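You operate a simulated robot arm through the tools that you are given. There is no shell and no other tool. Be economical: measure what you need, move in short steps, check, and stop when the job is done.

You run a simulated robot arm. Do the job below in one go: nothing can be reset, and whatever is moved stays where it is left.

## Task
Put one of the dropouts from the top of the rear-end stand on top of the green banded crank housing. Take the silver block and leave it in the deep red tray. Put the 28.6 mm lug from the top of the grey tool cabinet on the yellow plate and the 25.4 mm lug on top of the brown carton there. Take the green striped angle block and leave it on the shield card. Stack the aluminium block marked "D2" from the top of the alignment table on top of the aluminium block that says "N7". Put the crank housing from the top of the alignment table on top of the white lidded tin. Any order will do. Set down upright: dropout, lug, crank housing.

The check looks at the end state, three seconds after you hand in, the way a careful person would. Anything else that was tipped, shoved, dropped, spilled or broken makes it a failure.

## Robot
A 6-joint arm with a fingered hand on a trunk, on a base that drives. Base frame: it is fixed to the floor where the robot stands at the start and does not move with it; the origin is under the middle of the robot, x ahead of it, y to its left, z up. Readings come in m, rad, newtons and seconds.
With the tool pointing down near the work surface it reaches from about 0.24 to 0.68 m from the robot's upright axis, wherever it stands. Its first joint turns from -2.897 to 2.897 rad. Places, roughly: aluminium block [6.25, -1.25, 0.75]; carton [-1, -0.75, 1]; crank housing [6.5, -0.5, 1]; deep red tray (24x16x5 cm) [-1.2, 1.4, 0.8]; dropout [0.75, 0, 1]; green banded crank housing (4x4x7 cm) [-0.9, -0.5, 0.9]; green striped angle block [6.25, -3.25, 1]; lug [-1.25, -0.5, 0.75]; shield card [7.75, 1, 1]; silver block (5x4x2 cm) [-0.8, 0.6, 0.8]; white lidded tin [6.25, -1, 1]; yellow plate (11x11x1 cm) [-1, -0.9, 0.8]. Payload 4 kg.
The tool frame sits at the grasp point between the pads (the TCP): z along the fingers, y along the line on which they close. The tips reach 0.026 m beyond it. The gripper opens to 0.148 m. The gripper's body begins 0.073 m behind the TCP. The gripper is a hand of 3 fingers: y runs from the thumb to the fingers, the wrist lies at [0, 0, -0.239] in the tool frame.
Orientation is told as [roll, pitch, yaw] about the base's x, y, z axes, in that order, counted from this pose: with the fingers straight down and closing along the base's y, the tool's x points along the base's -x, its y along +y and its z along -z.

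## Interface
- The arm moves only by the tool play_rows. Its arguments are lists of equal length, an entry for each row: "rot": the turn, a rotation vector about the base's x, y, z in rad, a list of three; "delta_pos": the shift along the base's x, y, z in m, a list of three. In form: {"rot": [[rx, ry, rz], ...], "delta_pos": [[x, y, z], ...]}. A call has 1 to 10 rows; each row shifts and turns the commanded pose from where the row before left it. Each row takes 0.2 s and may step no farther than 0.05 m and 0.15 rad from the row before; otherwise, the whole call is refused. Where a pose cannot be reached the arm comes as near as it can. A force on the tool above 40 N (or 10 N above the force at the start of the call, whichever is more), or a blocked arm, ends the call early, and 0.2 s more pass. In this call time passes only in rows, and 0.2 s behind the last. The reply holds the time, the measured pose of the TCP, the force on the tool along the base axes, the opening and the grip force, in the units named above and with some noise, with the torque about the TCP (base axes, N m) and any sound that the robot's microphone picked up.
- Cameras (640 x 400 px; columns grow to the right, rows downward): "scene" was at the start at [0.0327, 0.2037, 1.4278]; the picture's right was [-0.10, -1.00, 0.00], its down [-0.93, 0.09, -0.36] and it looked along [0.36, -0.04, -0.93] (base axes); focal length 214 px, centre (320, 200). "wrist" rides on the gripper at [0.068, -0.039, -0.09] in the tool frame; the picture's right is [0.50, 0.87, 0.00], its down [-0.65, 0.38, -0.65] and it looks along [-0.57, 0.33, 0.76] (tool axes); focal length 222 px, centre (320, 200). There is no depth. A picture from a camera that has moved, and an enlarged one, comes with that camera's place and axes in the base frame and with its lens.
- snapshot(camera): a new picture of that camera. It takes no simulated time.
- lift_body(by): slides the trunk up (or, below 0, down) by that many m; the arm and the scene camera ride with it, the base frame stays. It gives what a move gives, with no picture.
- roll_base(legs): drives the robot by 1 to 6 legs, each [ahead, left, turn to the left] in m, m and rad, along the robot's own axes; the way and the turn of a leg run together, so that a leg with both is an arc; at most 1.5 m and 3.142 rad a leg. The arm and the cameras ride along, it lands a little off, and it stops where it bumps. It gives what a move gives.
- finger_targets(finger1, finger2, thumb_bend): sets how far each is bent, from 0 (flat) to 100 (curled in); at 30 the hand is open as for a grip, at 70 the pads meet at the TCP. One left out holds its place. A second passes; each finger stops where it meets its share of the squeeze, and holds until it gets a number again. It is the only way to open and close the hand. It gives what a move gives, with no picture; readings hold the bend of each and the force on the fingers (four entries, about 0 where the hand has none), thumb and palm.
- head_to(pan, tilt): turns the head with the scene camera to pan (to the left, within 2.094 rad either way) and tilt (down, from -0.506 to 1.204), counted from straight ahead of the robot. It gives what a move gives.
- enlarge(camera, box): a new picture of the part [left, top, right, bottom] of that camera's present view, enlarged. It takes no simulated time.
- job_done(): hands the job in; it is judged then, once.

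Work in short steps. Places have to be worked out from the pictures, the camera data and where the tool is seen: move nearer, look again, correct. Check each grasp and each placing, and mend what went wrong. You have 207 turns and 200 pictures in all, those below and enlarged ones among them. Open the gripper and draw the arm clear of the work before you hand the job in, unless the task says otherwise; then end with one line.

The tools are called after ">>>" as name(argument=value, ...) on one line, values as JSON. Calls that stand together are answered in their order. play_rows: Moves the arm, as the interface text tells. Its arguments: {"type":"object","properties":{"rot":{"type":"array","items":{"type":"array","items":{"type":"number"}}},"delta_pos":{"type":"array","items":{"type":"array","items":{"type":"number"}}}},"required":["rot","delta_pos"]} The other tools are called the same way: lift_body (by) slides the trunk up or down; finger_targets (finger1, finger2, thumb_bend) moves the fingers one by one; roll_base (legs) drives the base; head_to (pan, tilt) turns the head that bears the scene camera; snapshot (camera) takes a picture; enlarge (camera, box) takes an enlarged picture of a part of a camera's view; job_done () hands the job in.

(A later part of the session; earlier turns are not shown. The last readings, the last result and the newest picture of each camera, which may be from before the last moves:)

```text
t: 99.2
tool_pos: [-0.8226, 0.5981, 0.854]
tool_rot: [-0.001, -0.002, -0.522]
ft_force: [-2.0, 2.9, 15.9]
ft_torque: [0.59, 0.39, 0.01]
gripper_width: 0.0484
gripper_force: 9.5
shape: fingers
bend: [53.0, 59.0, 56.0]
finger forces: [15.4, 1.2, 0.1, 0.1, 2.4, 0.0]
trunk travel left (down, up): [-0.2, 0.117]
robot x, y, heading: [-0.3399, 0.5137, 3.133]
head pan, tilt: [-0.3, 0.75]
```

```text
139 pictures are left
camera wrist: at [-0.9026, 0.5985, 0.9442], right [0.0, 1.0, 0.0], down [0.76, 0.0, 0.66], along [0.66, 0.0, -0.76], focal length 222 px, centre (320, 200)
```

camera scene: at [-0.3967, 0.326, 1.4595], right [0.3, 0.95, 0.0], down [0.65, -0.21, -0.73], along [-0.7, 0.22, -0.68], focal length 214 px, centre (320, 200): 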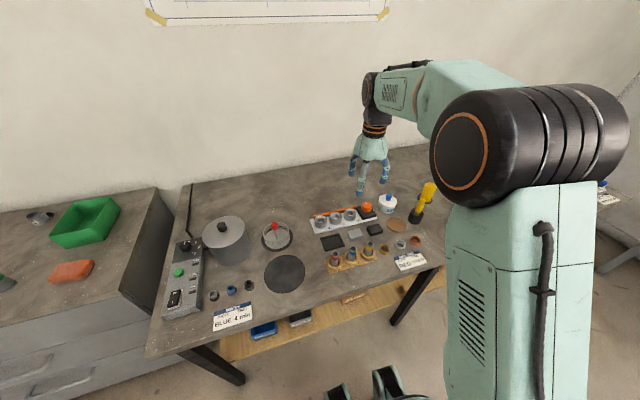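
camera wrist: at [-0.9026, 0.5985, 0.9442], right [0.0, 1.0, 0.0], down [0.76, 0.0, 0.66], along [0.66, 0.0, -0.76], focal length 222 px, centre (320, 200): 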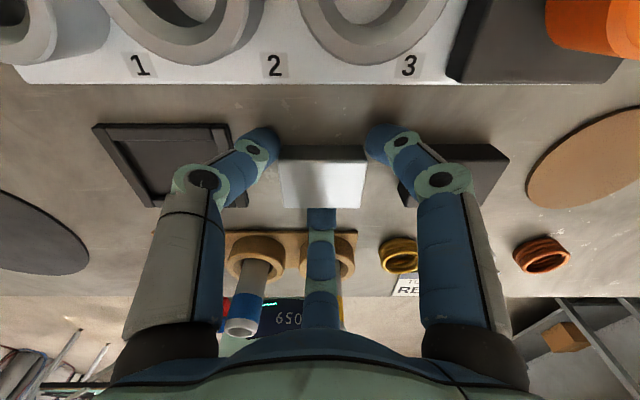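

Finger1 presses on the table; I raise 3 mm and close again.

>>> play_rows(rot=[[0, 0, 0], [0, 0, 0]], delta_pos=[[0, 0, 0.003], [0, 0, 0.001]])

>>> finger_targets(finger1=60, finger2=64, thumb_bend=60)

>>> snapshot(camera="wrist")

```text
t: 99.8
tool_pos: [-0.8237, 0.5972, 0.8554]
tool_rot: [0.002, -0.004, -0.522]
ft_force: [0.0, -0.6, 0.4]
ft_torque: [-0.01, 0.0, -0.04]
gripper_width: 0.0469
gripper_force: 2.4
shape: fingers
bend: [54.0, 59.0, 56.0]
finger forces: [2.3, 1.5, 0.0, 0.0, 2.0, 0.0]
trunk travel left (down, up): [-0.2, 0.117]
robot x, y, heading: [-0.3402, 0.511, 3.133]
head pan, tilt: [-0.3, 0.75]
```

```text
t: 100.8
tool_pos: [-0.8239, 0.5972, 0.8573]
tool_rot: [0.002, -0.002, -0.522]
ft_force: [0.2, -0.6, 0.8]
ft_torque: [-0.01, 0.02, 0.0]
gripper_width: 0.0457
gripper_force: 6.7
shape: fingers
bend: [54.0, 59.0, 57.0]
finger forces: [4.5, 3.6, 0.0, 0.0, 4.4, 0.0]
trunk travel left (down, up): [-0.2, 0.117]
robot x, y, heading: [-0.3406, 0.5121, 3.131]
head pan, tilt: [-0.3, 0.75]
```

```text
138 pictures are left
camera wrist: at [-0.9031, 0.5977, 0.9469], right [0.0, 1.0, 0.0], down [0.75, 0.0, 0.66], along [0.66, 0.0, -0.75], focal length 222 px, centre (320, 200)
```

wrist: 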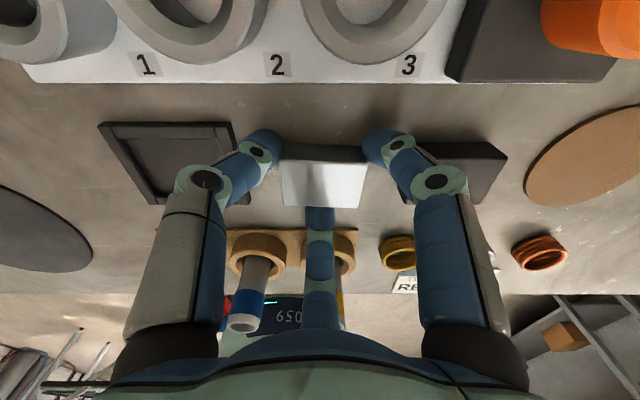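

All three press evenly. I squeeze a bit harder and lift gently.

>>> finger_targets(finger1=66, finger2=70, thumb_bend=66)

>>> play_rows(rot=[[0, 0, 0], [0, 0, 0]], delta_pos=[[0, 0, 0.015], [0, 0, 0.025]])

>>> snapshot(camera="wrist")

```text
t: 101.8
tool_pos: [-0.8237, 0.5975, 0.8579]
tool_rot: [0.001, -0.003, -0.521]
ft_force: [0.2, 0.3, -0.7]
ft_torque: [-0.02, -0.03, -0.04]
gripper_width: 0.0444
gripper_force: 11.8
shape: fingers
bend: [54.0, 59.0, 59.0]
finger forces: [7.6, 8.0, 0.1, 0.0, 8.9, 0.0]
trunk travel left (down, up): [-0.2, 0.117]
robot x, y, heading: [-0.3401, 0.512, 3.132]
head pan, tilt: [-0.3, 0.75]
```

```text
t: 102.4
tool_pos: [-0.8226, 0.5967, 0.8971]
tool_rot: [0.001, -0.002, -0.524]
ft_force: [0.5, 1.1, -2.8]
ft_torque: [0.0, 0.02, 0.04]
gripper_width: 0.0441
gripper_force: 12.0
shape: fingers
bend: [54.0, 59.0, 59.0]
finger forces: [7.5, 8.1, 0.0, 0.0, 8.7, 0.0]
trunk travel left (down, up): [-0.2, 0.117]
robot x, y, heading: [-0.3398, 0.514, 3.132]
head pan, tilt: [-0.3, 0.75]
```

```text
137 pictures are left
camera wrist: at [-0.9022, 0.597, 0.9879], right [0.0, 1.0, 0.0], down [0.75, 0.0, 0.66], along [0.66, 0.0, -0.75], focal length 222 px, centre (320, 200)
```

wrist: 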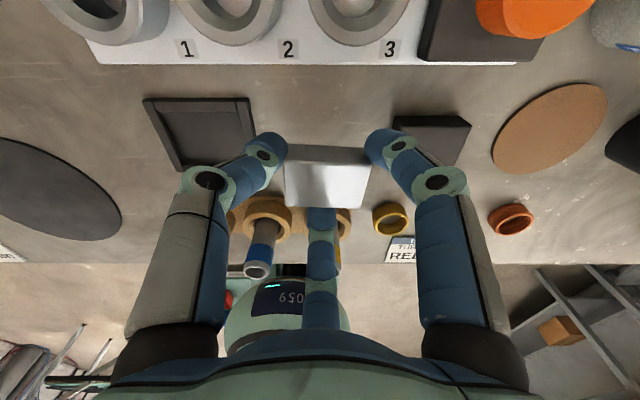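

Block held (2.8 N). I raise it to 1.16 and drive along the bench towards the tray.

>>> play_rows(rot=[[0, 0, 0], [0, 0, 0], [0, 0, 0], [0, 0, 0], [0, 0, 0], [0, 0, 0]], delta_pos=[[0, 0, 0.04], [0, 0, 0.045], [0, 0, 0.045], [0, 0, 0.045], [0, 0, 0.045], [0, 0, 0.045]])

>>> roll_base(legs=[[0, -0.75, 0]])

>>> snapshot(camera="scene")

>>> snapshot(camera="wrist")

```text
t: 103.8
tool_pos: [-0.8223, 0.5967, 1.16]
tool_rot: [0.002, -0.004, -0.521]
ft_force: [0.0, 0.4, -2.8]
ft_torque: [-0.02, 0.0, 0.0]
gripper_width: 0.0443
gripper_force: 12.0
shape: fingers
bend: [54.0, 59.0, 59.0]
finger forces: [7.3, 8.2, 0.0, 0.0, 8.6, 0.0]
trunk travel left (down, up): [-0.2, 0.117]
robot x, y, heading: [-0.3373, 0.5141, 3.136]
head pan, tilt: [-0.3, 0.75]
```

```text
t: 110.7
tool_pos: [-0.8173, 1.3354, 1.1594]
tool_rot: [0.002, -0.003, -0.52]
ft_force: [-1.1, 0.0, -3.0]
ft_torque: [0.02, 0.0, -0.04]
gripper_width: 0.044
gripper_force: 11.4
shape: fingers
bend: [54.0, 59.0, 59.0]
finger forces: [7.2, 8.1, 0.0, 0.0, 8.5, 0.1]
trunk travel left (down, up): [-0.2, 0.117]
robot x, y, heading: [-0.3359, 1.2518, 3.133]
head pan, tilt: [-0.3, 0.75]
```

```text
136 pictures are left
camera scene: at [-0.3905, 1.066, 1.4595], right [0.3, 0.95, 0.0], down [0.65, -0.21, -0.73], along [-0.7, 0.22, -0.68], focal length 214 px, centre (320, 200)
```

scene: 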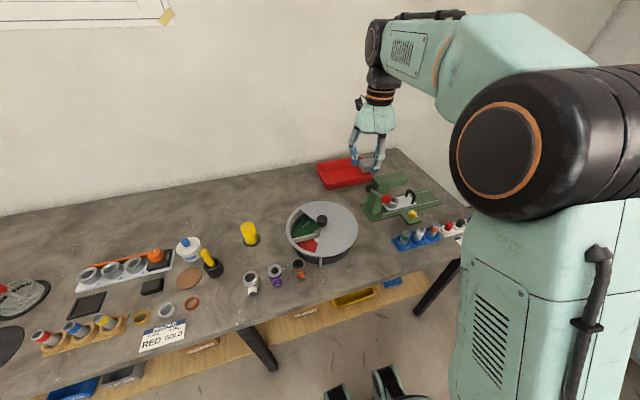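

```text
135 pictures are left
camera wrist: at [-0.8967, 1.3369, 1.2504], right [0.0, 1.0, 0.0], down [0.75, 0.0, 0.66], along [0.66, 0.0, -0.75], focal length 222 px, centre (320, 200)
```

wrist: 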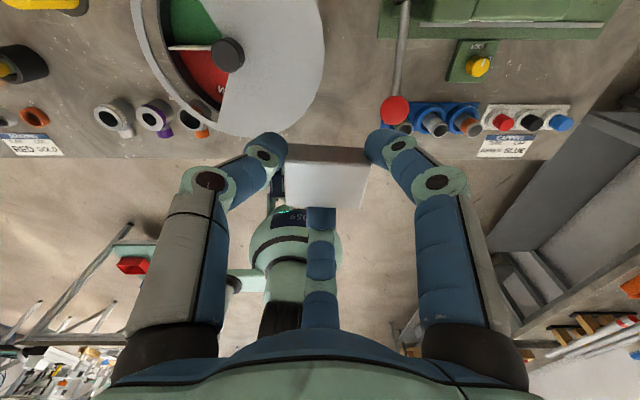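

>>> enlarge(camera="scene", box=[280, 140, 440, 240])

```text
4.00 times, centred on (360, 190) of scene
camera zoom: at [-0.3905, 1.066, 1.4595], right [0.3, 0.95, 0.0], down [0.65, -0.21, -0.73], along [-0.7, 0.22, -0.68], focal length 858 px, centre (160, 240)
```

zoom: 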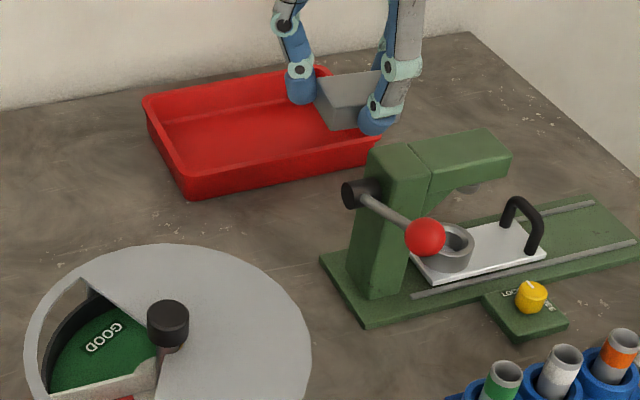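

Tray spans x -1.076…-1.237, y 1.316…1.551. I edge closer and extend the arm outward at height to see how far it reaches.

>>> roll_base(legs=[[0.06, -0.1, 0]])

>>> play_rows(rot=[[0, 0, 0], [0, 0, 0], [0, 0, 0], [0, 0, 0], [0, 0, 0]], delta_pos=[[-0.045, 0, -0.01], [-0.045, 0, -0.01], [-0.045, 0, -0.01], [-0.045, 0, -0.01], [-0.045, 0, -0.01]])

>>> snapshot(camera="scene")

```text
t: 112.2
tool_pos: [-0.8744, 1.437, 1.1596]
tool_rot: [0.003, -0.004, -0.522]
ft_force: [0.1, -0.3, -3.4]
ft_torque: [-0.01, 0.02, 0.01]
gripper_width: 0.0436
gripper_force: 11.4
shape: fingers
bend: [54.0, 59.0, 59.0]
finger forces: [7.2, 8.1, 0.0, 0.0, 8.5, 0.0]
trunk travel left (down, up): [-0.2, 0.117]
robot x, y, heading: [-0.391, 1.3512, 3.137]
head pan, tilt: [-0.3, 0.75]
```

```text
t: 113.4
tool_pos: [-1.0135, 1.4307, 1.1004]
tool_rot: [0.002, -0.003, -0.519]
ft_force: [-0.3, 0.5, -1.9]
ft_torque: [0.0, 0.06, 0.02]
gripper_width: 0.0437
gripper_force: 11.7
shape: fingers
bend: [54.0, 59.0, 60.0]
finger forces: [6.7, 8.2, 0.0, 0.0, 8.4, 0.0]
out of reach, approached as far as the arm can: row 3, 4, 5
trunk travel left (down, up): [-0.2, 0.117]
robot x, y, heading: [-0.3966, 1.3521, 3.136]
head pan, tilt: [-0.3, 0.75]
```

```text
133 pictures are left
camera scene: at [-0.449, 1.1654, 1.4595], right [0.3, 0.95, 0.0], down [0.65, -0.21, -0.73], along [-0.7, 0.22, -0.68], focal length 214 px, centre (320, 200)
```

scene: 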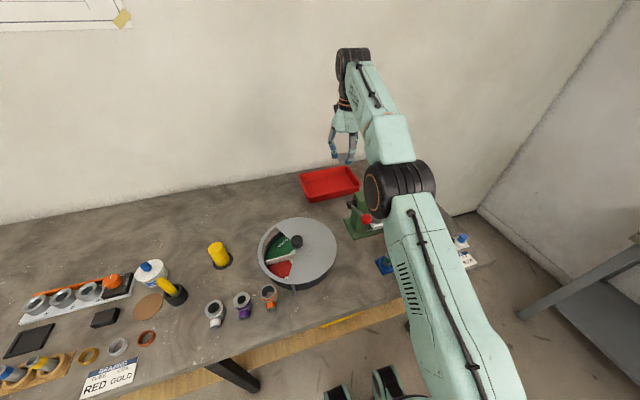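

At this height the reach is 0.62 m. I raise the trunk so that the arm works lower relative to its shoulder, tilt the tool outwards by 0.35 rad, and move over the tray.

>>> lift_body(by=0.1)

>>> play_rows(rot=[[0, 0.117, 0], [0, 0.117, 0], [0, 0.116, 0], [0, 0, 0], [0, 0, 0], [0, 0, 0], [0, 0, 0]], delta_pos=[[0, -0.01, -0.04], [0, -0.01, -0.04], [0, -0.01, -0.045], [-0.035, 0, -0.025], [-0.035, 0, -0.02], [-0.035, 0, -0.02], [-0.026, 0, -0.01]])

>>> enlarge(camera="scene", box=[240, 120, 432, 240])

>>> snapshot(camera="wrist")

```text
t: 114.8
tool_pos: [-1.0116, 1.4296, 1.201]
tool_rot: [0.002, -0.005, -0.519]
ft_force: [0.7, 0.6, -2.6]
ft_torque: [-0.01, 0.04, 0.01]
gripper_width: 0.0435
gripper_force: 11.7
shape: fingers
bend: [54.0, 59.0, 60.0]
finger forces: [6.7, 8.1, 0.0, 0.0, 8.3, 0.0]
trunk travel left (down, up): [-0.3, 0.017]
robot x, y, heading: [-0.3924, 1.3508, 3.133]
head pan, tilt: [-0.3, 0.75]
```

```text
t: 116.3
tool_pos: [-1.1438, 1.4, 1.0021]
tool_rot: [-0.177, 0.299, -0.548]
ft_force: [-0.1, 0.7, -2.3]
ft_torque: [-0.06, 0.02, -0.02]
gripper_width: 0.029
gripper_force: 8.0
shape: fingers
bend: [58.0, 61.0, 63.0]
finger forces: [4.2, 6.6, 0.0, 0.0, 4.3, 0.0]
trunk travel left (down, up): [-0.3, 0.017]
robot x, y, heading: [-0.3943, 1.3519, 3.134]
head pan, tilt: [-0.3, 0.75]
```

```text
3.33 times, centred on (336, 180) of scene
camera zoom: at [-0.4434, 1.1653, 1.5638], right [0.3, 0.95, 0.0], down [0.65, -0.21, -0.73], along [-0.7, 0.22, -0.68], focal length 715 px, centre (267, 267)
```

zoom: 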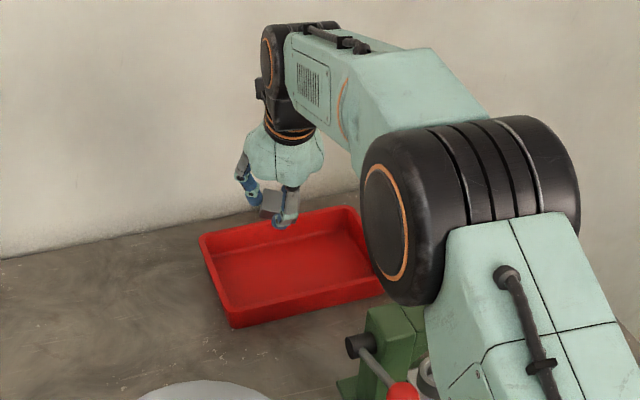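

```text
131 pictures are left
camera wrist: at [-1.1879, 1.4006, 1.1139], right [0.0, 1.0, 0.0], down [0.93, 0.0, 0.36], along [0.36, 0.0, -0.93], focal length 222 px, centre (320, 200)
```

wrist: 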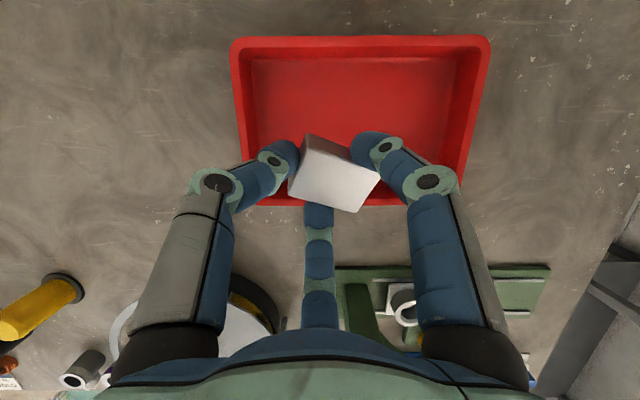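

The block twisted a little in the grip, but it is above the tray. I lower it now, smoothly.

>>> play_rows(rot=[[0, 0, 0], [0, 0, 0], [0, 0, 0], [0, 0, 0], [0, 0, 0]], delta_pos=[[-0.006, 0, -0.025], [-0.006, 0, -0.025], [0, 0, -0.025], [0, 0, -0.02], [0, 0, -0.015]])

>>> snapshot(camera="wrist")

>>> enlarge(camera="scene", box=[280, 150, 376, 210])

```text
t: 117.5
tool_pos: [-1.1548, 1.4017, 0.891]
tool_rot: [-0.177, 0.298, -0.548]
ft_force: [1.5, -0.1, -2.2]
ft_torque: [-0.03, 0.0, -0.02]
gripper_width: 0.029
gripper_force: 7.6
shape: fingers
bend: [58.0, 61.0, 63.0]
finger forces: [4.2, 6.5, 0.2, 0.0, 4.2, 0.0]
trunk travel left (down, up): [-0.3, 0.017]
robot x, y, heading: [-0.3897, 1.35, 3.137]
head pan, tilt: [-0.3, 0.75]
```

```text
130 pictures are left
camera wrist: at [-1.199, 1.4022, 1.0018], right [0.0, 1.0, 0.0], down [0.93, 0.0, 0.36], along [0.36, 0.0, -0.93], focal length 222 px, centre (320, 200)
```

wrist: 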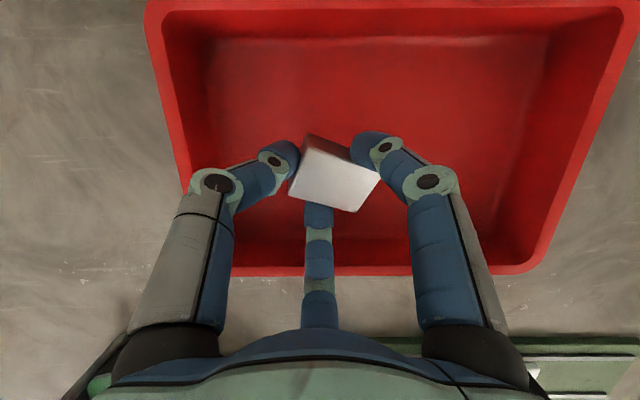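

```text
6.67 times, centred on (328, 180) of scene
camera zoom: at [-0.4429, 1.1653, 1.5638], right [0.3, 0.95, 0.0], down [0.65, -0.21, -0.73], along [-0.7, 0.22, -0.68], focal length 1430 px, centre (267, 333)
```

zoom: 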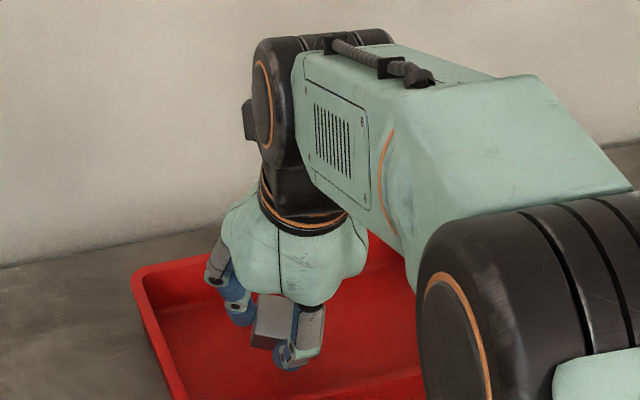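

Inside the tray. I lower a bit more until touch.

>>> play_rows(rot=[[0, 0, 0], [0, 0, 0], [0, 0, 0]], delta_pos=[[-0.005, 0, -0.007], [0, 0, -0.006], [0, 0, -0.005]])

>>> snapshot(camera="wrist")

```text
t: 118.3
tool_pos: [-1.1598, 1.4002, 0.8726]
tool_rot: [-0.176, 0.299, -0.547]
ft_force: [-0.2, -0.2, -2.4]
ft_torque: [-0.01, 0.0, 0.02]
gripper_width: 0.0289
gripper_force: 8.0
shape: fingers
bend: [58.0, 61.0, 63.0]
finger forces: [4.3, 6.5, 0.0, 0.0, 4.1, 0.0]
trunk travel left (down, up): [-0.3, 0.017]
robot x, y, heading: [-0.3932, 1.3482, 3.138]
head pan, tilt: [-0.3, 0.75]
```

```text
128 pictures are left
camera wrist: at [-1.2037, 1.4009, 0.9841], right [0.0, 1.0, 0.0], down [0.93, 0.0, 0.36], along [0.36, 0.0, -0.93], focal length 222 px, centre (320, 200)
```

wrist: 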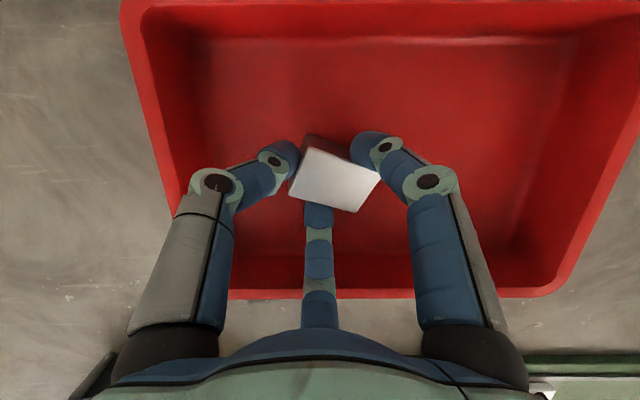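

>>> play_rows(rot=[[0, 0, 0], [0, 0, 0], [0, 0, 0]], delta_pos=[[0, 0, -0.004], [0, 0, -0.003], [0, 0, -0.003]])

```text
t: 119.2
tool_pos: [-1.1594, 1.401, 0.8654]
tool_rot: [-0.18, 0.3, -0.548]
ft_force: [-1.4, -1.3, 3.3]
ft_torque: [0.13, -0.1, 0.01]
gripper_width: 0.0291
gripper_force: 10.5
shape: fingers
bend: [58.0, 62.0, 62.0]
finger forces: [6.2, 8.1, 0.1, 0.0, 5.7, 0.1]
trunk travel left (down, up): [-0.3, 0.017]
robot x, y, heading: [-0.3976, 1.3535, 3.137]
head pan, tilt: [-0.3, 0.75]
```

Contact with the tray floor. I release and rise.

>>> finger_targets(finger1=54, finger2=56, thumb_bend=56)

>>> finger_targets(finger1=48, finger2=50, thumb_bend=48)

>>> play_rows(rot=[[0, 0, 0], [0, 0, 0], [0, 0, 0]], delta_pos=[[0, 0, 0.03], [0, 0, 0.05], [0, 0, 0.05]])

>>> snapshot(camera="wrist")

```text
t: 120.2
tool_pos: [-1.159, 1.401, 0.864]
tool_rot: [-0.177, 0.298, -0.548]
ft_force: [-0.4, 0.0, 4.2]
ft_torque: [-0.01, -0.02, 0.04]
gripper_width: 0.0454
gripper_force: 1.9
shape: fingers
bend: [54.0, 59.0, 56.0]
finger forces: [0.0, 4.2, 0.1, 0.0, 0.1, 0.0]
trunk travel left (down, up): [-0.3, 0.017]
robot x, y, heading: [-0.39, 1.351, 3.135]
head pan, tilt: [-0.3, 0.75]
```

```text
t: 121.2
tool_pos: [-1.1577, 1.4009, 0.8638]
tool_rot: [-0.179, 0.301, -0.548]
ft_force: [-1.4, 0.8, 10.9]
ft_torque: [-0.03, -0.08, 0.0]
gripper_width: 0.068
gripper_force: 5.7
shape: fingers
bend: [48.0, 57.0, 48.0]
finger forces: [0.2, 10.8, 0.1, 0.0, 0.1, 0.0]
trunk travel left (down, up): [-0.3, 0.017]
robot x, y, heading: [-0.3905, 1.3518, 3.135]
head pan, tilt: [-0.3, 0.75]
```

```text
t: 122.0
tool_pos: [-1.1605, 1.4, 0.9917]
tool_rot: [-0.179, 0.298, -0.549]
ft_force: [0.6, -0.6, 0.1]
ft_torque: [-0.02, -0.01, 0.0]
gripper_width: 0.0683
gripper_force: 0.0
shape: fingers
bend: [48.0, 50.0, 48.0]
finger forces: [0.0, 0.0, 0.1, 0.0, 0.0, 0.1]
trunk travel left (down, up): [-0.3, 0.017]
robot x, y, heading: [-0.3927, 1.3511, 3.134]
head pan, tilt: [-0.3, 0.75]
```

```text
127 pictures are left
camera wrist: at [-1.2032, 1.4006, 1.1039], right [0.0, 1.0, 0.0], down [0.93, 0.0, 0.36], along [0.36, 0.0, -0.93], focal length 222 px, centre (320, 200)
```

wrist: 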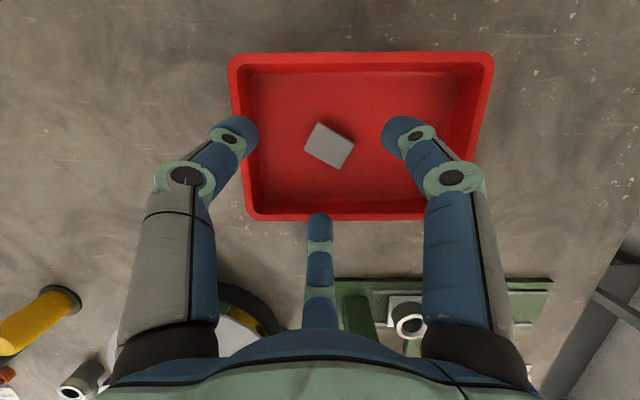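

The block lies flat in the tray. Next the dropout: I straighten and retract the arm, back off, and turn to face the stand.

>>> play_rows(rot=[[0, -0.117, 0], [0, -0.117, 0], [0, -0.116, 0], [0, 0, 0], [0, 0, 0], [0, 0, 0], [0, 0, 0], [0, 0, 0]], delta_pos=[[0.03, 0, 0.035], [0.03, 0, 0.035], [0.03, 0, 0.035], [0.045, 0, 0.02], [0.045, 0, 0.02], [0.045, 0, 0.02], [0.045, 0, 0.02], [0.045, 0, 0]])

>>> roll_base(legs=[[-0.35, 0, 0], [0, 0.4, 0], [0, 0, -1.571], [0, 0, -1.571]])

>>> head_to(pan=-0.3, tilt=0.5)

>>> snapshot(camera="scene")

```text
t: 123.8
tool_pos: [-0.8415, 1.3977, 1.1794]
tool_rot: [0.002, -0.003, -0.522]
ft_force: [0.1, -0.4, -0.8]
ft_torque: [-0.01, 0.02, -0.02]
gripper_width: 0.0682
gripper_force: 0.1
shape: fingers
bend: [48.0, 50.0, 48.0]
finger forces: [0.0, 0.0, 0.1, 0.1, 0.1, 0.1]
trunk travel left (down, up): [-0.3, 0.017]
robot x, y, heading: [-0.3931, 1.3487, 3.134]
head pan, tilt: [-0.3, 0.75]
```

```text
t: 137.3
tool_pos: [0.4053, 0.9003, 1.1787]
tool_rot: [0.002, -0.002, 2.613]
ft_force: [0.7, -0.3, -0.6]
ft_torque: [0.02, 0.0, 0.01]
gripper_width: 0.0683
gripper_force: 0.0
shape: fingers
bend: [48.0, 50.0, 48.0]
finger forces: [0.0, 0.0, 0.0, 0.0, 0.0, 0.0]
trunk travel left (down, up): [-0.3, 0.017]
robot x, y, heading: [-0.0482, 0.9504, -0.012]
head pan, tilt: [-0.3, 0.75]
```

```text
t: 138.1
tool_pos: [0.4043, 0.9008, 1.1793]
tool_rot: [0.003, -0.003, 2.614]
ft_force: [0.7, -0.2, 1.2]
ft_torque: [-0.02, 0.01, 0.02]
gripper_width: 0.0683
gripper_force: 0.1
shape: fingers
bend: [48.0, 50.0, 48.0]
finger forces: [0.0, 0.0, 0.0, 0.0, 0.0, 0.0]
trunk travel left (down, up): [-0.3, 0.017]
robot x, y, heading: [-0.0469, 0.9511, -0.013]
head pan, tilt: [-0.3, 0.499]
```

```text
126 pictures are left
camera scene: at [0.0136, 1.1325, 1.5857], right [-0.31, -0.95, 0.0], down [-0.46, 0.15, -0.88], along [0.83, -0.27, -0.48], focal length 214 px, centre (320, 200)
```

scene: 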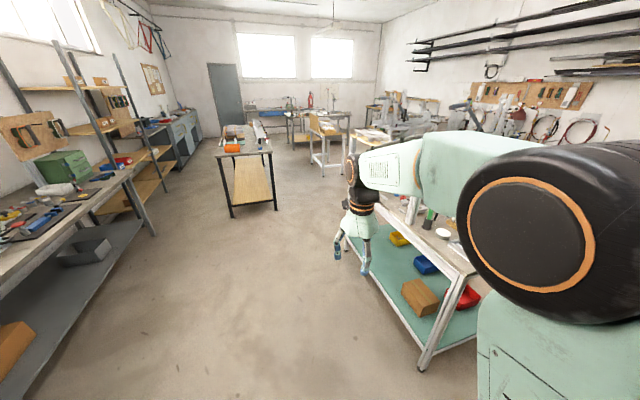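

>>> roll_base(legs=[[0, -0.75, 0]])

>>> play_rows(rot=[[0, 0, -0.1], [0, 0, -0.1], [0, 0, -0.1], [0, 0, -0.1], [0, 0, -0.1], [0, 0, -0.1], [0, 0, -0.1], [0, 0, -0.1]], delta_pos=[[-0.005, -0.045, 0], [-0.01, -0.045, 0], [-0.014, -0.044, 0], [-0.018, -0.043, 0], [-0.022, -0.04, 0], [-0.026, -0.038, 0], [-0.03, -0.035, 0], [-0.033, -0.033, 0]])

>>> head_to(pan=0, tilt=0.7)

>>> snapshot(camera="scene")

```text
t: 145.1
tool_pos: [0.3876, 0.1484, 1.1792]
tool_rot: [0.001, -0.002, 2.6]
ft_force: [-0.4, -0.6, -0.1]
ft_torque: [-0.04, 0.02, 0.04]
gripper_width: 0.0683
gripper_force: 0.1
shape: fingers
bend: [48.0, 50.0, 48.0]
finger forces: [0.0, 0.0, 0.1, 0.1, 0.0, 0.1]
trunk travel left (down, up): [-0.3, 0.017]
robot x, y, heading: [-0.0644, 0.2038, -0.027]
head pan, tilt: [-0.3, 0.499]
```

```text
t: 146.9
tool_pos: [0.2265, -0.1762, 1.18]
tool_rot: [0.0, -0.006, 1.798]
ft_force: [-0.4, -0.1, 0.3]
ft_torque: [-0.01, -0.01, 0.0]
gripper_width: 0.0685
gripper_force: 0.1
shape: fingers
bend: [48.0, 50.0, 48.0]
finger forces: [0.0, 0.0, 0.0, 0.1, 0.1, 0.0]
trunk travel left (down, up): [-0.3, 0.017]
robot x, y, heading: [-0.0608, 0.2081, -0.03]
head pan, tilt: [-0.3, 0.499]
```

```text
t: 147.7
tool_pos: [0.2294, -0.1746, 1.1799]
tool_rot: [0.001, -0.003, 1.799]
ft_force: [-0.2, 0.8, -0.1]
ft_torque: [0.03, -0.02, 0.01]
gripper_width: 0.0685
gripper_force: 0.1
shape: fingers
bend: [48.0, 50.0, 48.0]
finger forces: [0.1, 0.1, 0.1, 0.1, 0.1, 0.1]
trunk travel left (down, up): [-0.3, 0.017]
robot x, y, heading: [-0.0626, 0.2035, -0.03]
head pan, tilt: [0.0, 0.7]
```

```text
125 pictures are left
camera scene: at [-0.0014, 0.4129, 1.5681], right [-0.03, -1.0, 0.0], down [-0.64, 0.02, -0.77], along [0.76, -0.02, -0.64], focal length 214 px, centre (320, 200)
```

scene: 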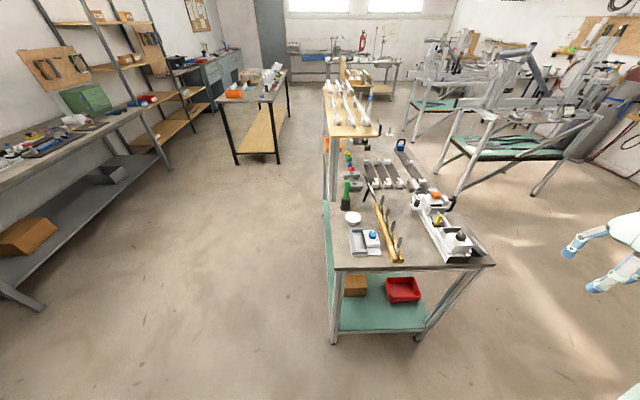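

>>> enlarge(camera="scene", box=[310, 130, 502, 250])

>>> enlarge(camera="scene", box=[330, 195, 426, 255])

>>> enlarge(camera="scene", box=[390, 185, 502, 255])

>>> enlarge(camera="scene", box=[310, 60, 438, 140])

```text
3.33 times, centred on (406, 190) of scene
camera zoom: at [-0.0014, 0.4129, 1.5681], right [-0.03, -1.0, 0.0], down [-0.64, 0.02, -0.77], along [0.76, -0.02, -0.64], focal length 715 px, centre (33, 233)
```

zoom: 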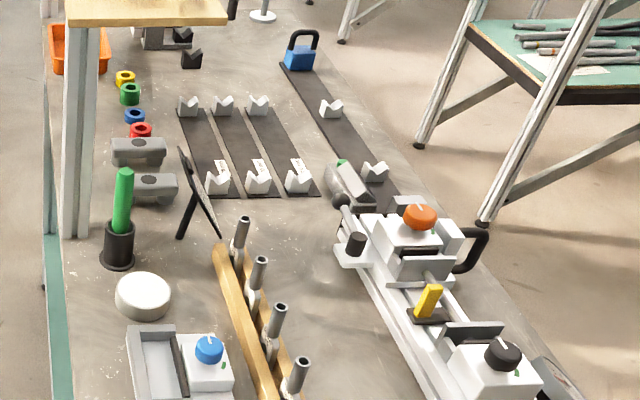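

```text
6.67 times, centred on (378, 225) of scene
camera zoom: at [-0.0014, 0.4129, 1.5681], right [-0.03, -1.0, 0.0], down [-0.64, 0.02, -0.77], along [0.76, -0.02, -0.64], focal length 1430 px, centre (-67, 33)
```

zoom: 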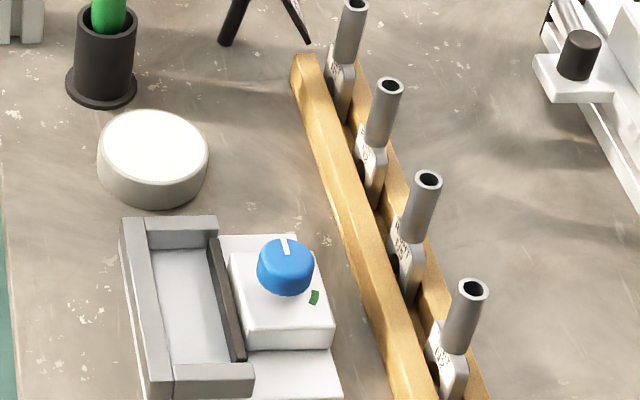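

```text
5.71 times, centred on (446, 220) of scene
camera zoom: at [-0.0014, 0.4129, 1.5681], right [-0.03, -1.0, 0.0], down [-0.64, 0.02, -0.77], along [0.76, -0.02, -0.64], focal length 1226 px, centre (-400, 86)
```

zoom: 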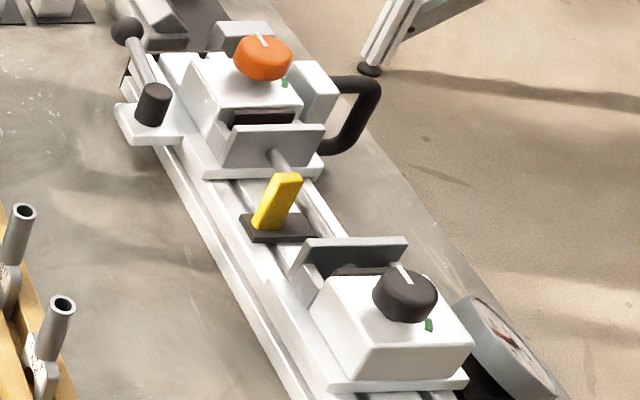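

```text
5.00 times, centred on (374, 100) of scene
camera zoom: at [-0.0014, 0.4129, 1.5681], right [-0.03, -1.0, 0.0], down [-0.64, 0.02, -0.77], along [0.76, -0.02, -0.64], focal length 1072 px, centre (50, 700)
```

zoom: 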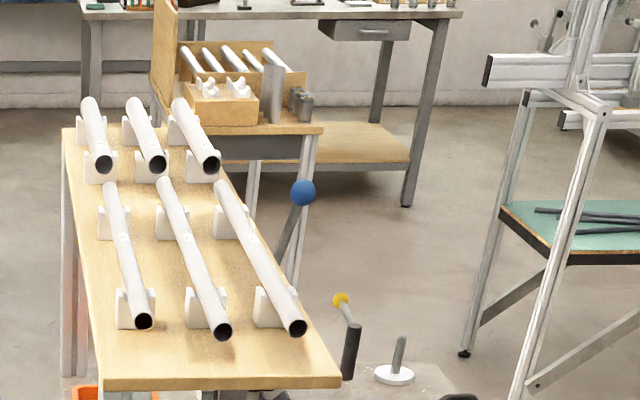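

The dropouts are the four pieces standing in the wooden two-rail rack on the near end of the stand. I go nearer and look closely at one.

>>> roll_base(legs=[[0.18, -0.12, 0.03]])

>>> head_to(pan=-0.3, tilt=0.85)

>>> snapshot(camera="scene")

```text
t: 149.4
tool_pos: [0.416, -0.2889, 1.1802]
tool_rot: [0.002, -0.004, 1.827]
ft_force: [-0.2, 0.2, -1.3]
ft_torque: [0.05, -0.01, 0.02]
gripper_width: 0.0683
gripper_force: 0.1
shape: fingers
bend: [48.0, 50.0, 48.0]
finger forces: [0.1, 0.0, 0.0, 0.0, 0.1, 0.1]
trunk travel left (down, up): [-0.3, 0.017]
robot x, y, heading: [0.1147, 0.0859, -0.003]
head pan, tilt: [0.0, 0.7]
```

```text
t: 150.2
tool_pos: [0.4166, -0.2877, 1.1799]
tool_rot: [0.002, -0.003, 1.828]
ft_force: [0.6, -0.1, -0.1]
ft_torque: [0.01, 0.03, 0.02]
gripper_width: 0.0685
gripper_force: 0.1
shape: fingers
bend: [48.0, 50.0, 48.0]
finger forces: [0.1, 0.1, 0.1, 0.1, 0.0, 0.0]
trunk travel left (down, up): [-0.3, 0.017]
robot x, y, heading: [0.1168, 0.0823, 0.001]
head pan, tilt: [-0.3, 0.85]
```

```text
120 pictures are left
camera scene: at [0.1597, 0.27, 1.5558], right [-0.29, -0.96, 0.0], down [-0.72, 0.22, -0.66], along [0.63, -0.19, -0.75], focal length 214 px, centre (320, 200)
```

scene: 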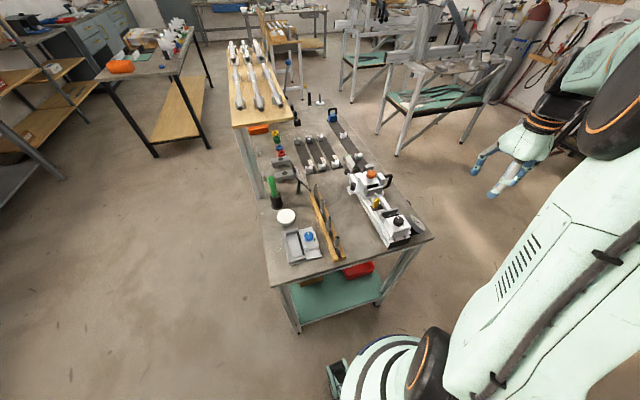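

>>> enlarge(camera="scene", box=[280, 180, 376, 270])

>>> enlarge(camera="scene", box=[316, 225, 356, 265])

```text
4.44 times, centred on (328, 225) of scene
camera zoom: at [0.1597, 0.27, 1.5558], right [-0.29, -0.96, 0.0], down [-0.72, 0.22, -0.66], along [0.63, -0.19, -0.75], focal length 953 px, centre (284, 89)
```

zoom: 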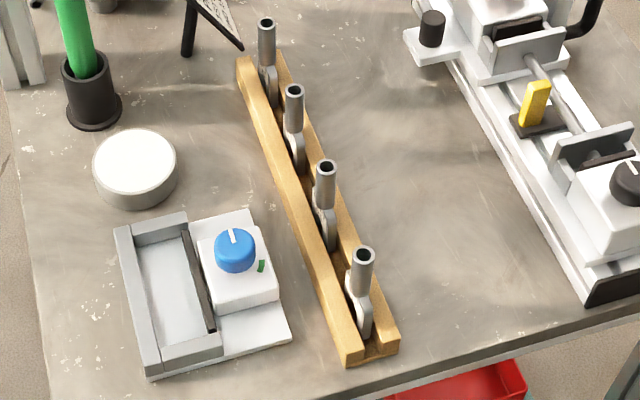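

```text
10.00 times, centred on (336, 245) of scene
camera zoom: at [0.1597, 0.27, 1.5558], right [-0.29, -0.96, 0.0], down [-0.72, 0.22, -0.66], along [0.63, -0.19, -0.75], focal length 2145 px, centre (160, -250)
```

zoom: 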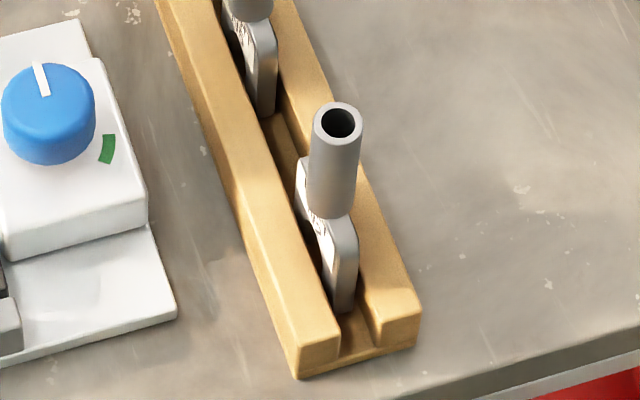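

I lower the trunk by 0.1 m, which also gives a stereo pair for the dropout.

>>> lift_body(by=-0.1)

>>> enlarge(camera="scene", box=[280, 180, 376, 270])

```text
t: 151.5
tool_pos: [0.4176, -0.2887, 1.0795]
tool_rot: [0.001, -0.003, 1.827]
ft_force: [-1.2, -0.1, -0.8]
ft_torque: [-0.02, 0.02, -0.02]
gripper_width: 0.0684
gripper_force: 0.1
shape: fingers
bend: [48.0, 50.0, 48.0]
finger forces: [0.1, 0.0, 0.0, 0.0, 0.0, 0.0]
trunk travel left (down, up): [-0.2, 0.117]
robot x, y, heading: [0.1157, 0.087, 0.0]
head pan, tilt: [-0.3, 0.85]
```

```text
4.44 times, centred on (328, 225) of scene
camera zoom: at [0.1662, 0.2698, 1.4515], right [-0.29, -0.96, 0.0], down [-0.72, 0.22, -0.66], along [0.63, -0.19, -0.75], focal length 953 px, centre (284, 89)
```

zoom: 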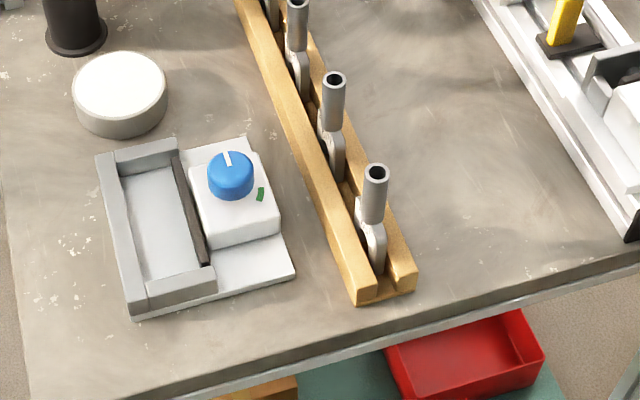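

Tube top of the nearest dropout is around (0.46,0.12,1.02). I bring the hand above it at height and use the wrist camera.

>>> play_rows(rot=[[0, 0, 0], [0, 0, 0], [0, 0, 0.113], [0, 0, 0.113], [0, 0, 0.113], [0, 0, 0.113], [0, 0, 0.113], [0, 0, 0.113], [0, 0, 0.113], [0, 0, 0.113]], delta_pos=[[0, 0, 0.05], [0, 0, 0.05], [0.005, 0.048, 0], [0.005, 0.048, 0], [0.005, 0.048, 0], [0.005, 0.048, 0], [0.005, 0.048, 0], [0.005, 0.048, 0], [0.005, 0.048, 0], [0.005, 0.048, 0]])

>>> snapshot(camera="wrist")

>>> snapshot(camera="scene")

```text
t: 153.7
tool_pos: [0.4548, 0.0965, 1.1787]
tool_rot: [0.001, -0.003, 2.733]
ft_force: [-0.6, 0.2, -0.4]
ft_torque: [0.02, 0.02, 0.0]
gripper_width: 0.0682
gripper_force: 0.1
shape: fingers
bend: [48.0, 50.0, 48.0]
finger forces: [0.0, 0.1, 0.0, 0.0, 0.0, 0.0]
trunk travel left (down, up): [-0.2, 0.117]
robot x, y, heading: [0.1178, 0.0831, 0.001]
head pan, tilt: [-0.3, 0.85]
```

```text
116 pictures are left
camera wrist: at [0.5317, 0.1053, 1.27], right [0.11, -0.99, 0.0], down [-0.75, -0.09, 0.66], along [-0.65, -0.07, -0.75], focal length 222 px, centre (320, 200)
```

wrist: 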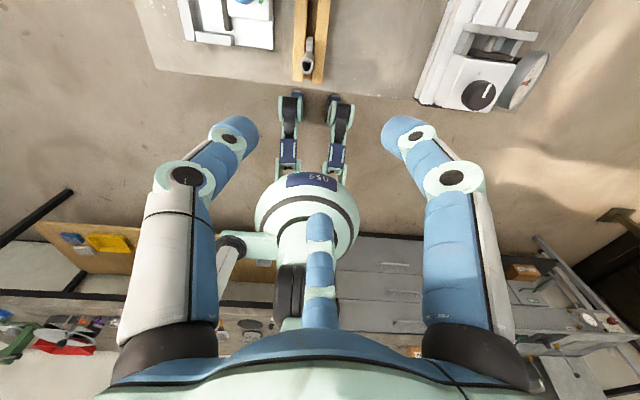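

```text
115 pictures are left
camera scene: at [0.1662, 0.2703, 1.4514], right [-0.29, -0.96, 0.0], down [-0.72, 0.22, -0.66], along [0.63, -0.19, -0.75], focal length 214 px, centre (320, 200)
```

scene: 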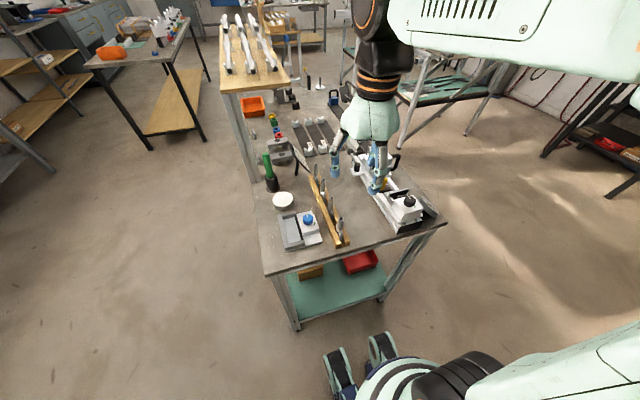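

Triangulated: tube top (0.480,0.114,0.98). I go over it at z 1.08 and re-measure.

>>> play_rows(rot=[[0, 0, 0], [0, 0, 0], [0, 0, 0]], delta_pos=[[0.025, 0.018, 0], [0, 0, -0.05], [0, 0, -0.045]])

>>> enlarge(camera="wrist", box=[240, 60, 400, 160])

>>> enlarge(camera="scene", box=[290, 170, 386, 260])

```text
t: 154.5
tool_pos: [0.4804, 0.1135, 1.0842]
tool_rot: [0.002, -0.004, 2.729]
ft_force: [0.0, 0.4, 0.2]
ft_torque: [0.01, 0.01, 0.02]
gripper_width: 0.0687
gripper_force: 0.1
shape: fingers
bend: [48.0, 50.0, 48.0]
finger forces: [0.1, 0.1, 0.0, 0.1, 0.0, 0.0]
trunk travel left (down, up): [-0.2, 0.117]
robot x, y, heading: [0.1152, 0.0861, 0.001]
head pan, tilt: [-0.3, 0.85]
```

```text
4.00 times, centred on (320, 110) of wrist
camera zoom: at [0.5581, 0.1231, 1.1739], right [0.11, -0.99, 0.0], down [-0.75, -0.09, 0.66], along [-0.65, -0.07, -0.75], focal length 888 px, centre (320, 560)
```

zoom: 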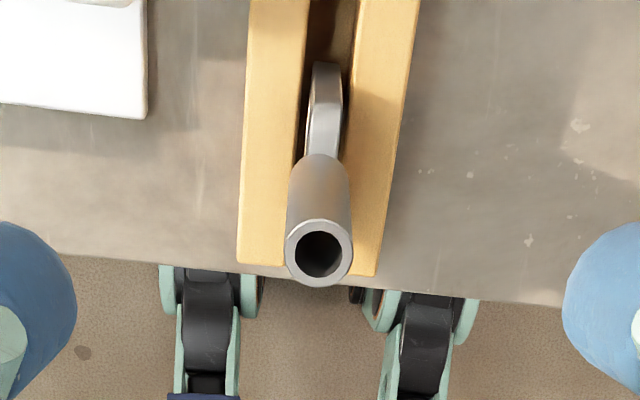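

```text
4.44 times, centred on (338, 215) of scene
camera zoom: at [0.1667, 0.27, 1.4515], right [-0.29, -0.96, 0.0], down [-0.72, 0.22, -0.66], along [0.63, -0.19, -0.75], focal length 953 px, centre (240, 133)
```

zoom: 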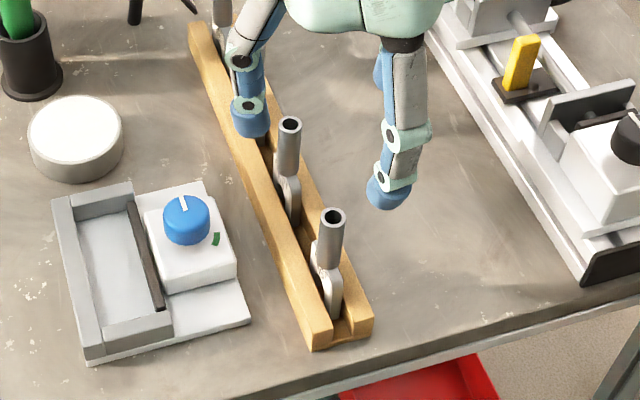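

The tube is right below the tool axis; top z≈0.976, dia ≈15 mm, and digits straddle the neighbour. I pre-close, descend to 0.962, and check.

>>> finger_targets(finger1=56, finger2=56, thumb_bend=56)

>>> play_rows(rot=[[0, 0, 0], [0, 0, 0], [0, 0, 0], [0, 0, 0]], delta_pos=[[0, 0, -0.04], [0, 0, -0.04], [0, 0, -0.03], [0, 0, -0.012]])

>>> snapshot(camera="wrist")

>>> enlarge(camera="scene", box=[290, 170, 386, 260])

```text
t: 155.5
tool_pos: [0.48, 0.1134, 1.0836]
tool_rot: [0.002, -0.003, 2.731]
ft_force: [0.1, -0.1, -0.4]
ft_torque: [-0.03, -0.01, -0.02]
gripper_width: 0.0431
gripper_force: 0.1
shape: fingers
bend: [56.0, 56.0, 56.0]
finger forces: [0.0, 0.0, 0.0, 0.0, 0.0, 0.0]
trunk travel left (down, up): [-0.2, 0.117]
robot x, y, heading: [0.1151, 0.0848, -0.0]
head pan, tilt: [-0.3, 0.85]
```

```text
t: 156.5
tool_pos: [0.4809, 0.1134, 0.9611]
tool_rot: [0.002, -0.003, 2.732]
ft_force: [0.0, 0.3, 0.5]
ft_torque: [0.03, -0.03, 0.01]
gripper_width: 0.0427
gripper_force: 0.0
shape: fingers
bend: [56.0, 56.0, 56.0]
finger forces: [0.0, 0.0, 0.1, 0.0, 0.0, 0.1]
trunk travel left (down, up): [-0.2, 0.117]
robot x, y, heading: [0.1159, 0.0859, 0.0]
head pan, tilt: [-0.3, 0.85]
```

```text
112 pictures are left
camera wrist: at [0.5577, 0.1225, 1.0519], right [0.11, -0.99, 0.0], down [-0.75, -0.09, 0.66], along [-0.65, -0.07, -0.75], focal length 222 px, centre (320, 200)
```

wrist: 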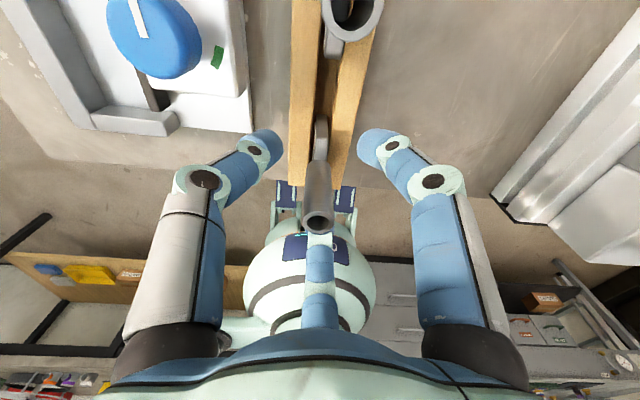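

```text
4.44 times, centred on (338, 215) of scene
camera zoom: at [0.166, 0.2698, 1.4515], right [-0.29, -0.96, 0.0], down [-0.72, 0.22, -0.66], along [0.63, -0.19, -0.75], focal length 953 px, centre (240, 133)
```

zoom: 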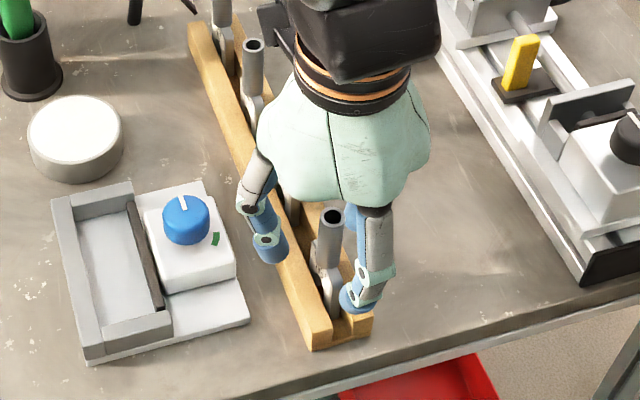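

Tube top is 14 mm above the TCP, centred. Close the grip.

>>> finger_targets(finger1=76, finger2=76, thumb_bend=76)

>>> snapshot(camera="wrist")

```text
t: 157.5
tool_pos: [0.4801, 0.1133, 0.9605]
tool_rot: [0.001, -0.002, 2.731]
ft_force: [0.3, 1.0, 0.1]
ft_torque: [-0.02, 0.0, 0.02]
gripper_width: 0.0093
gripper_force: 15.0
shape: fingers
bend: [64.0, 64.0, 67.0]
finger forces: [10.0, 7.8, 0.1, 0.1, 11.7, 0.0]
trunk travel left (down, up): [-0.2, 0.117]
robot x, y, heading: [0.1108, 0.0822, -0.0]
head pan, tilt: [-0.3, 0.85]
```

```text
110 pictures are left
camera wrist: at [0.5577, 0.1225, 1.0521], right [0.11, -0.99, 0.0], down [-0.75, -0.09, 0.66], along [-0.65, -0.07, -0.75], focal length 222 px, centre (320, 200)
```

wrist: 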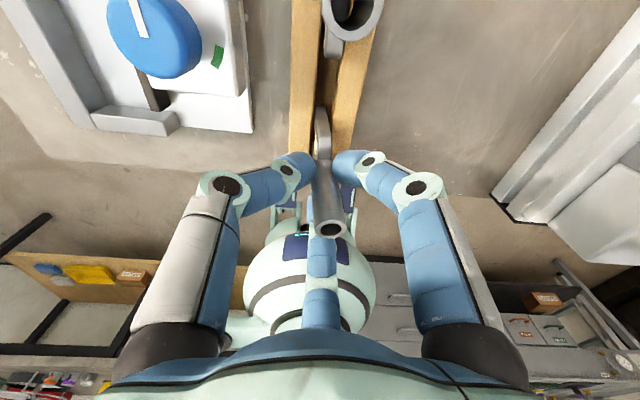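

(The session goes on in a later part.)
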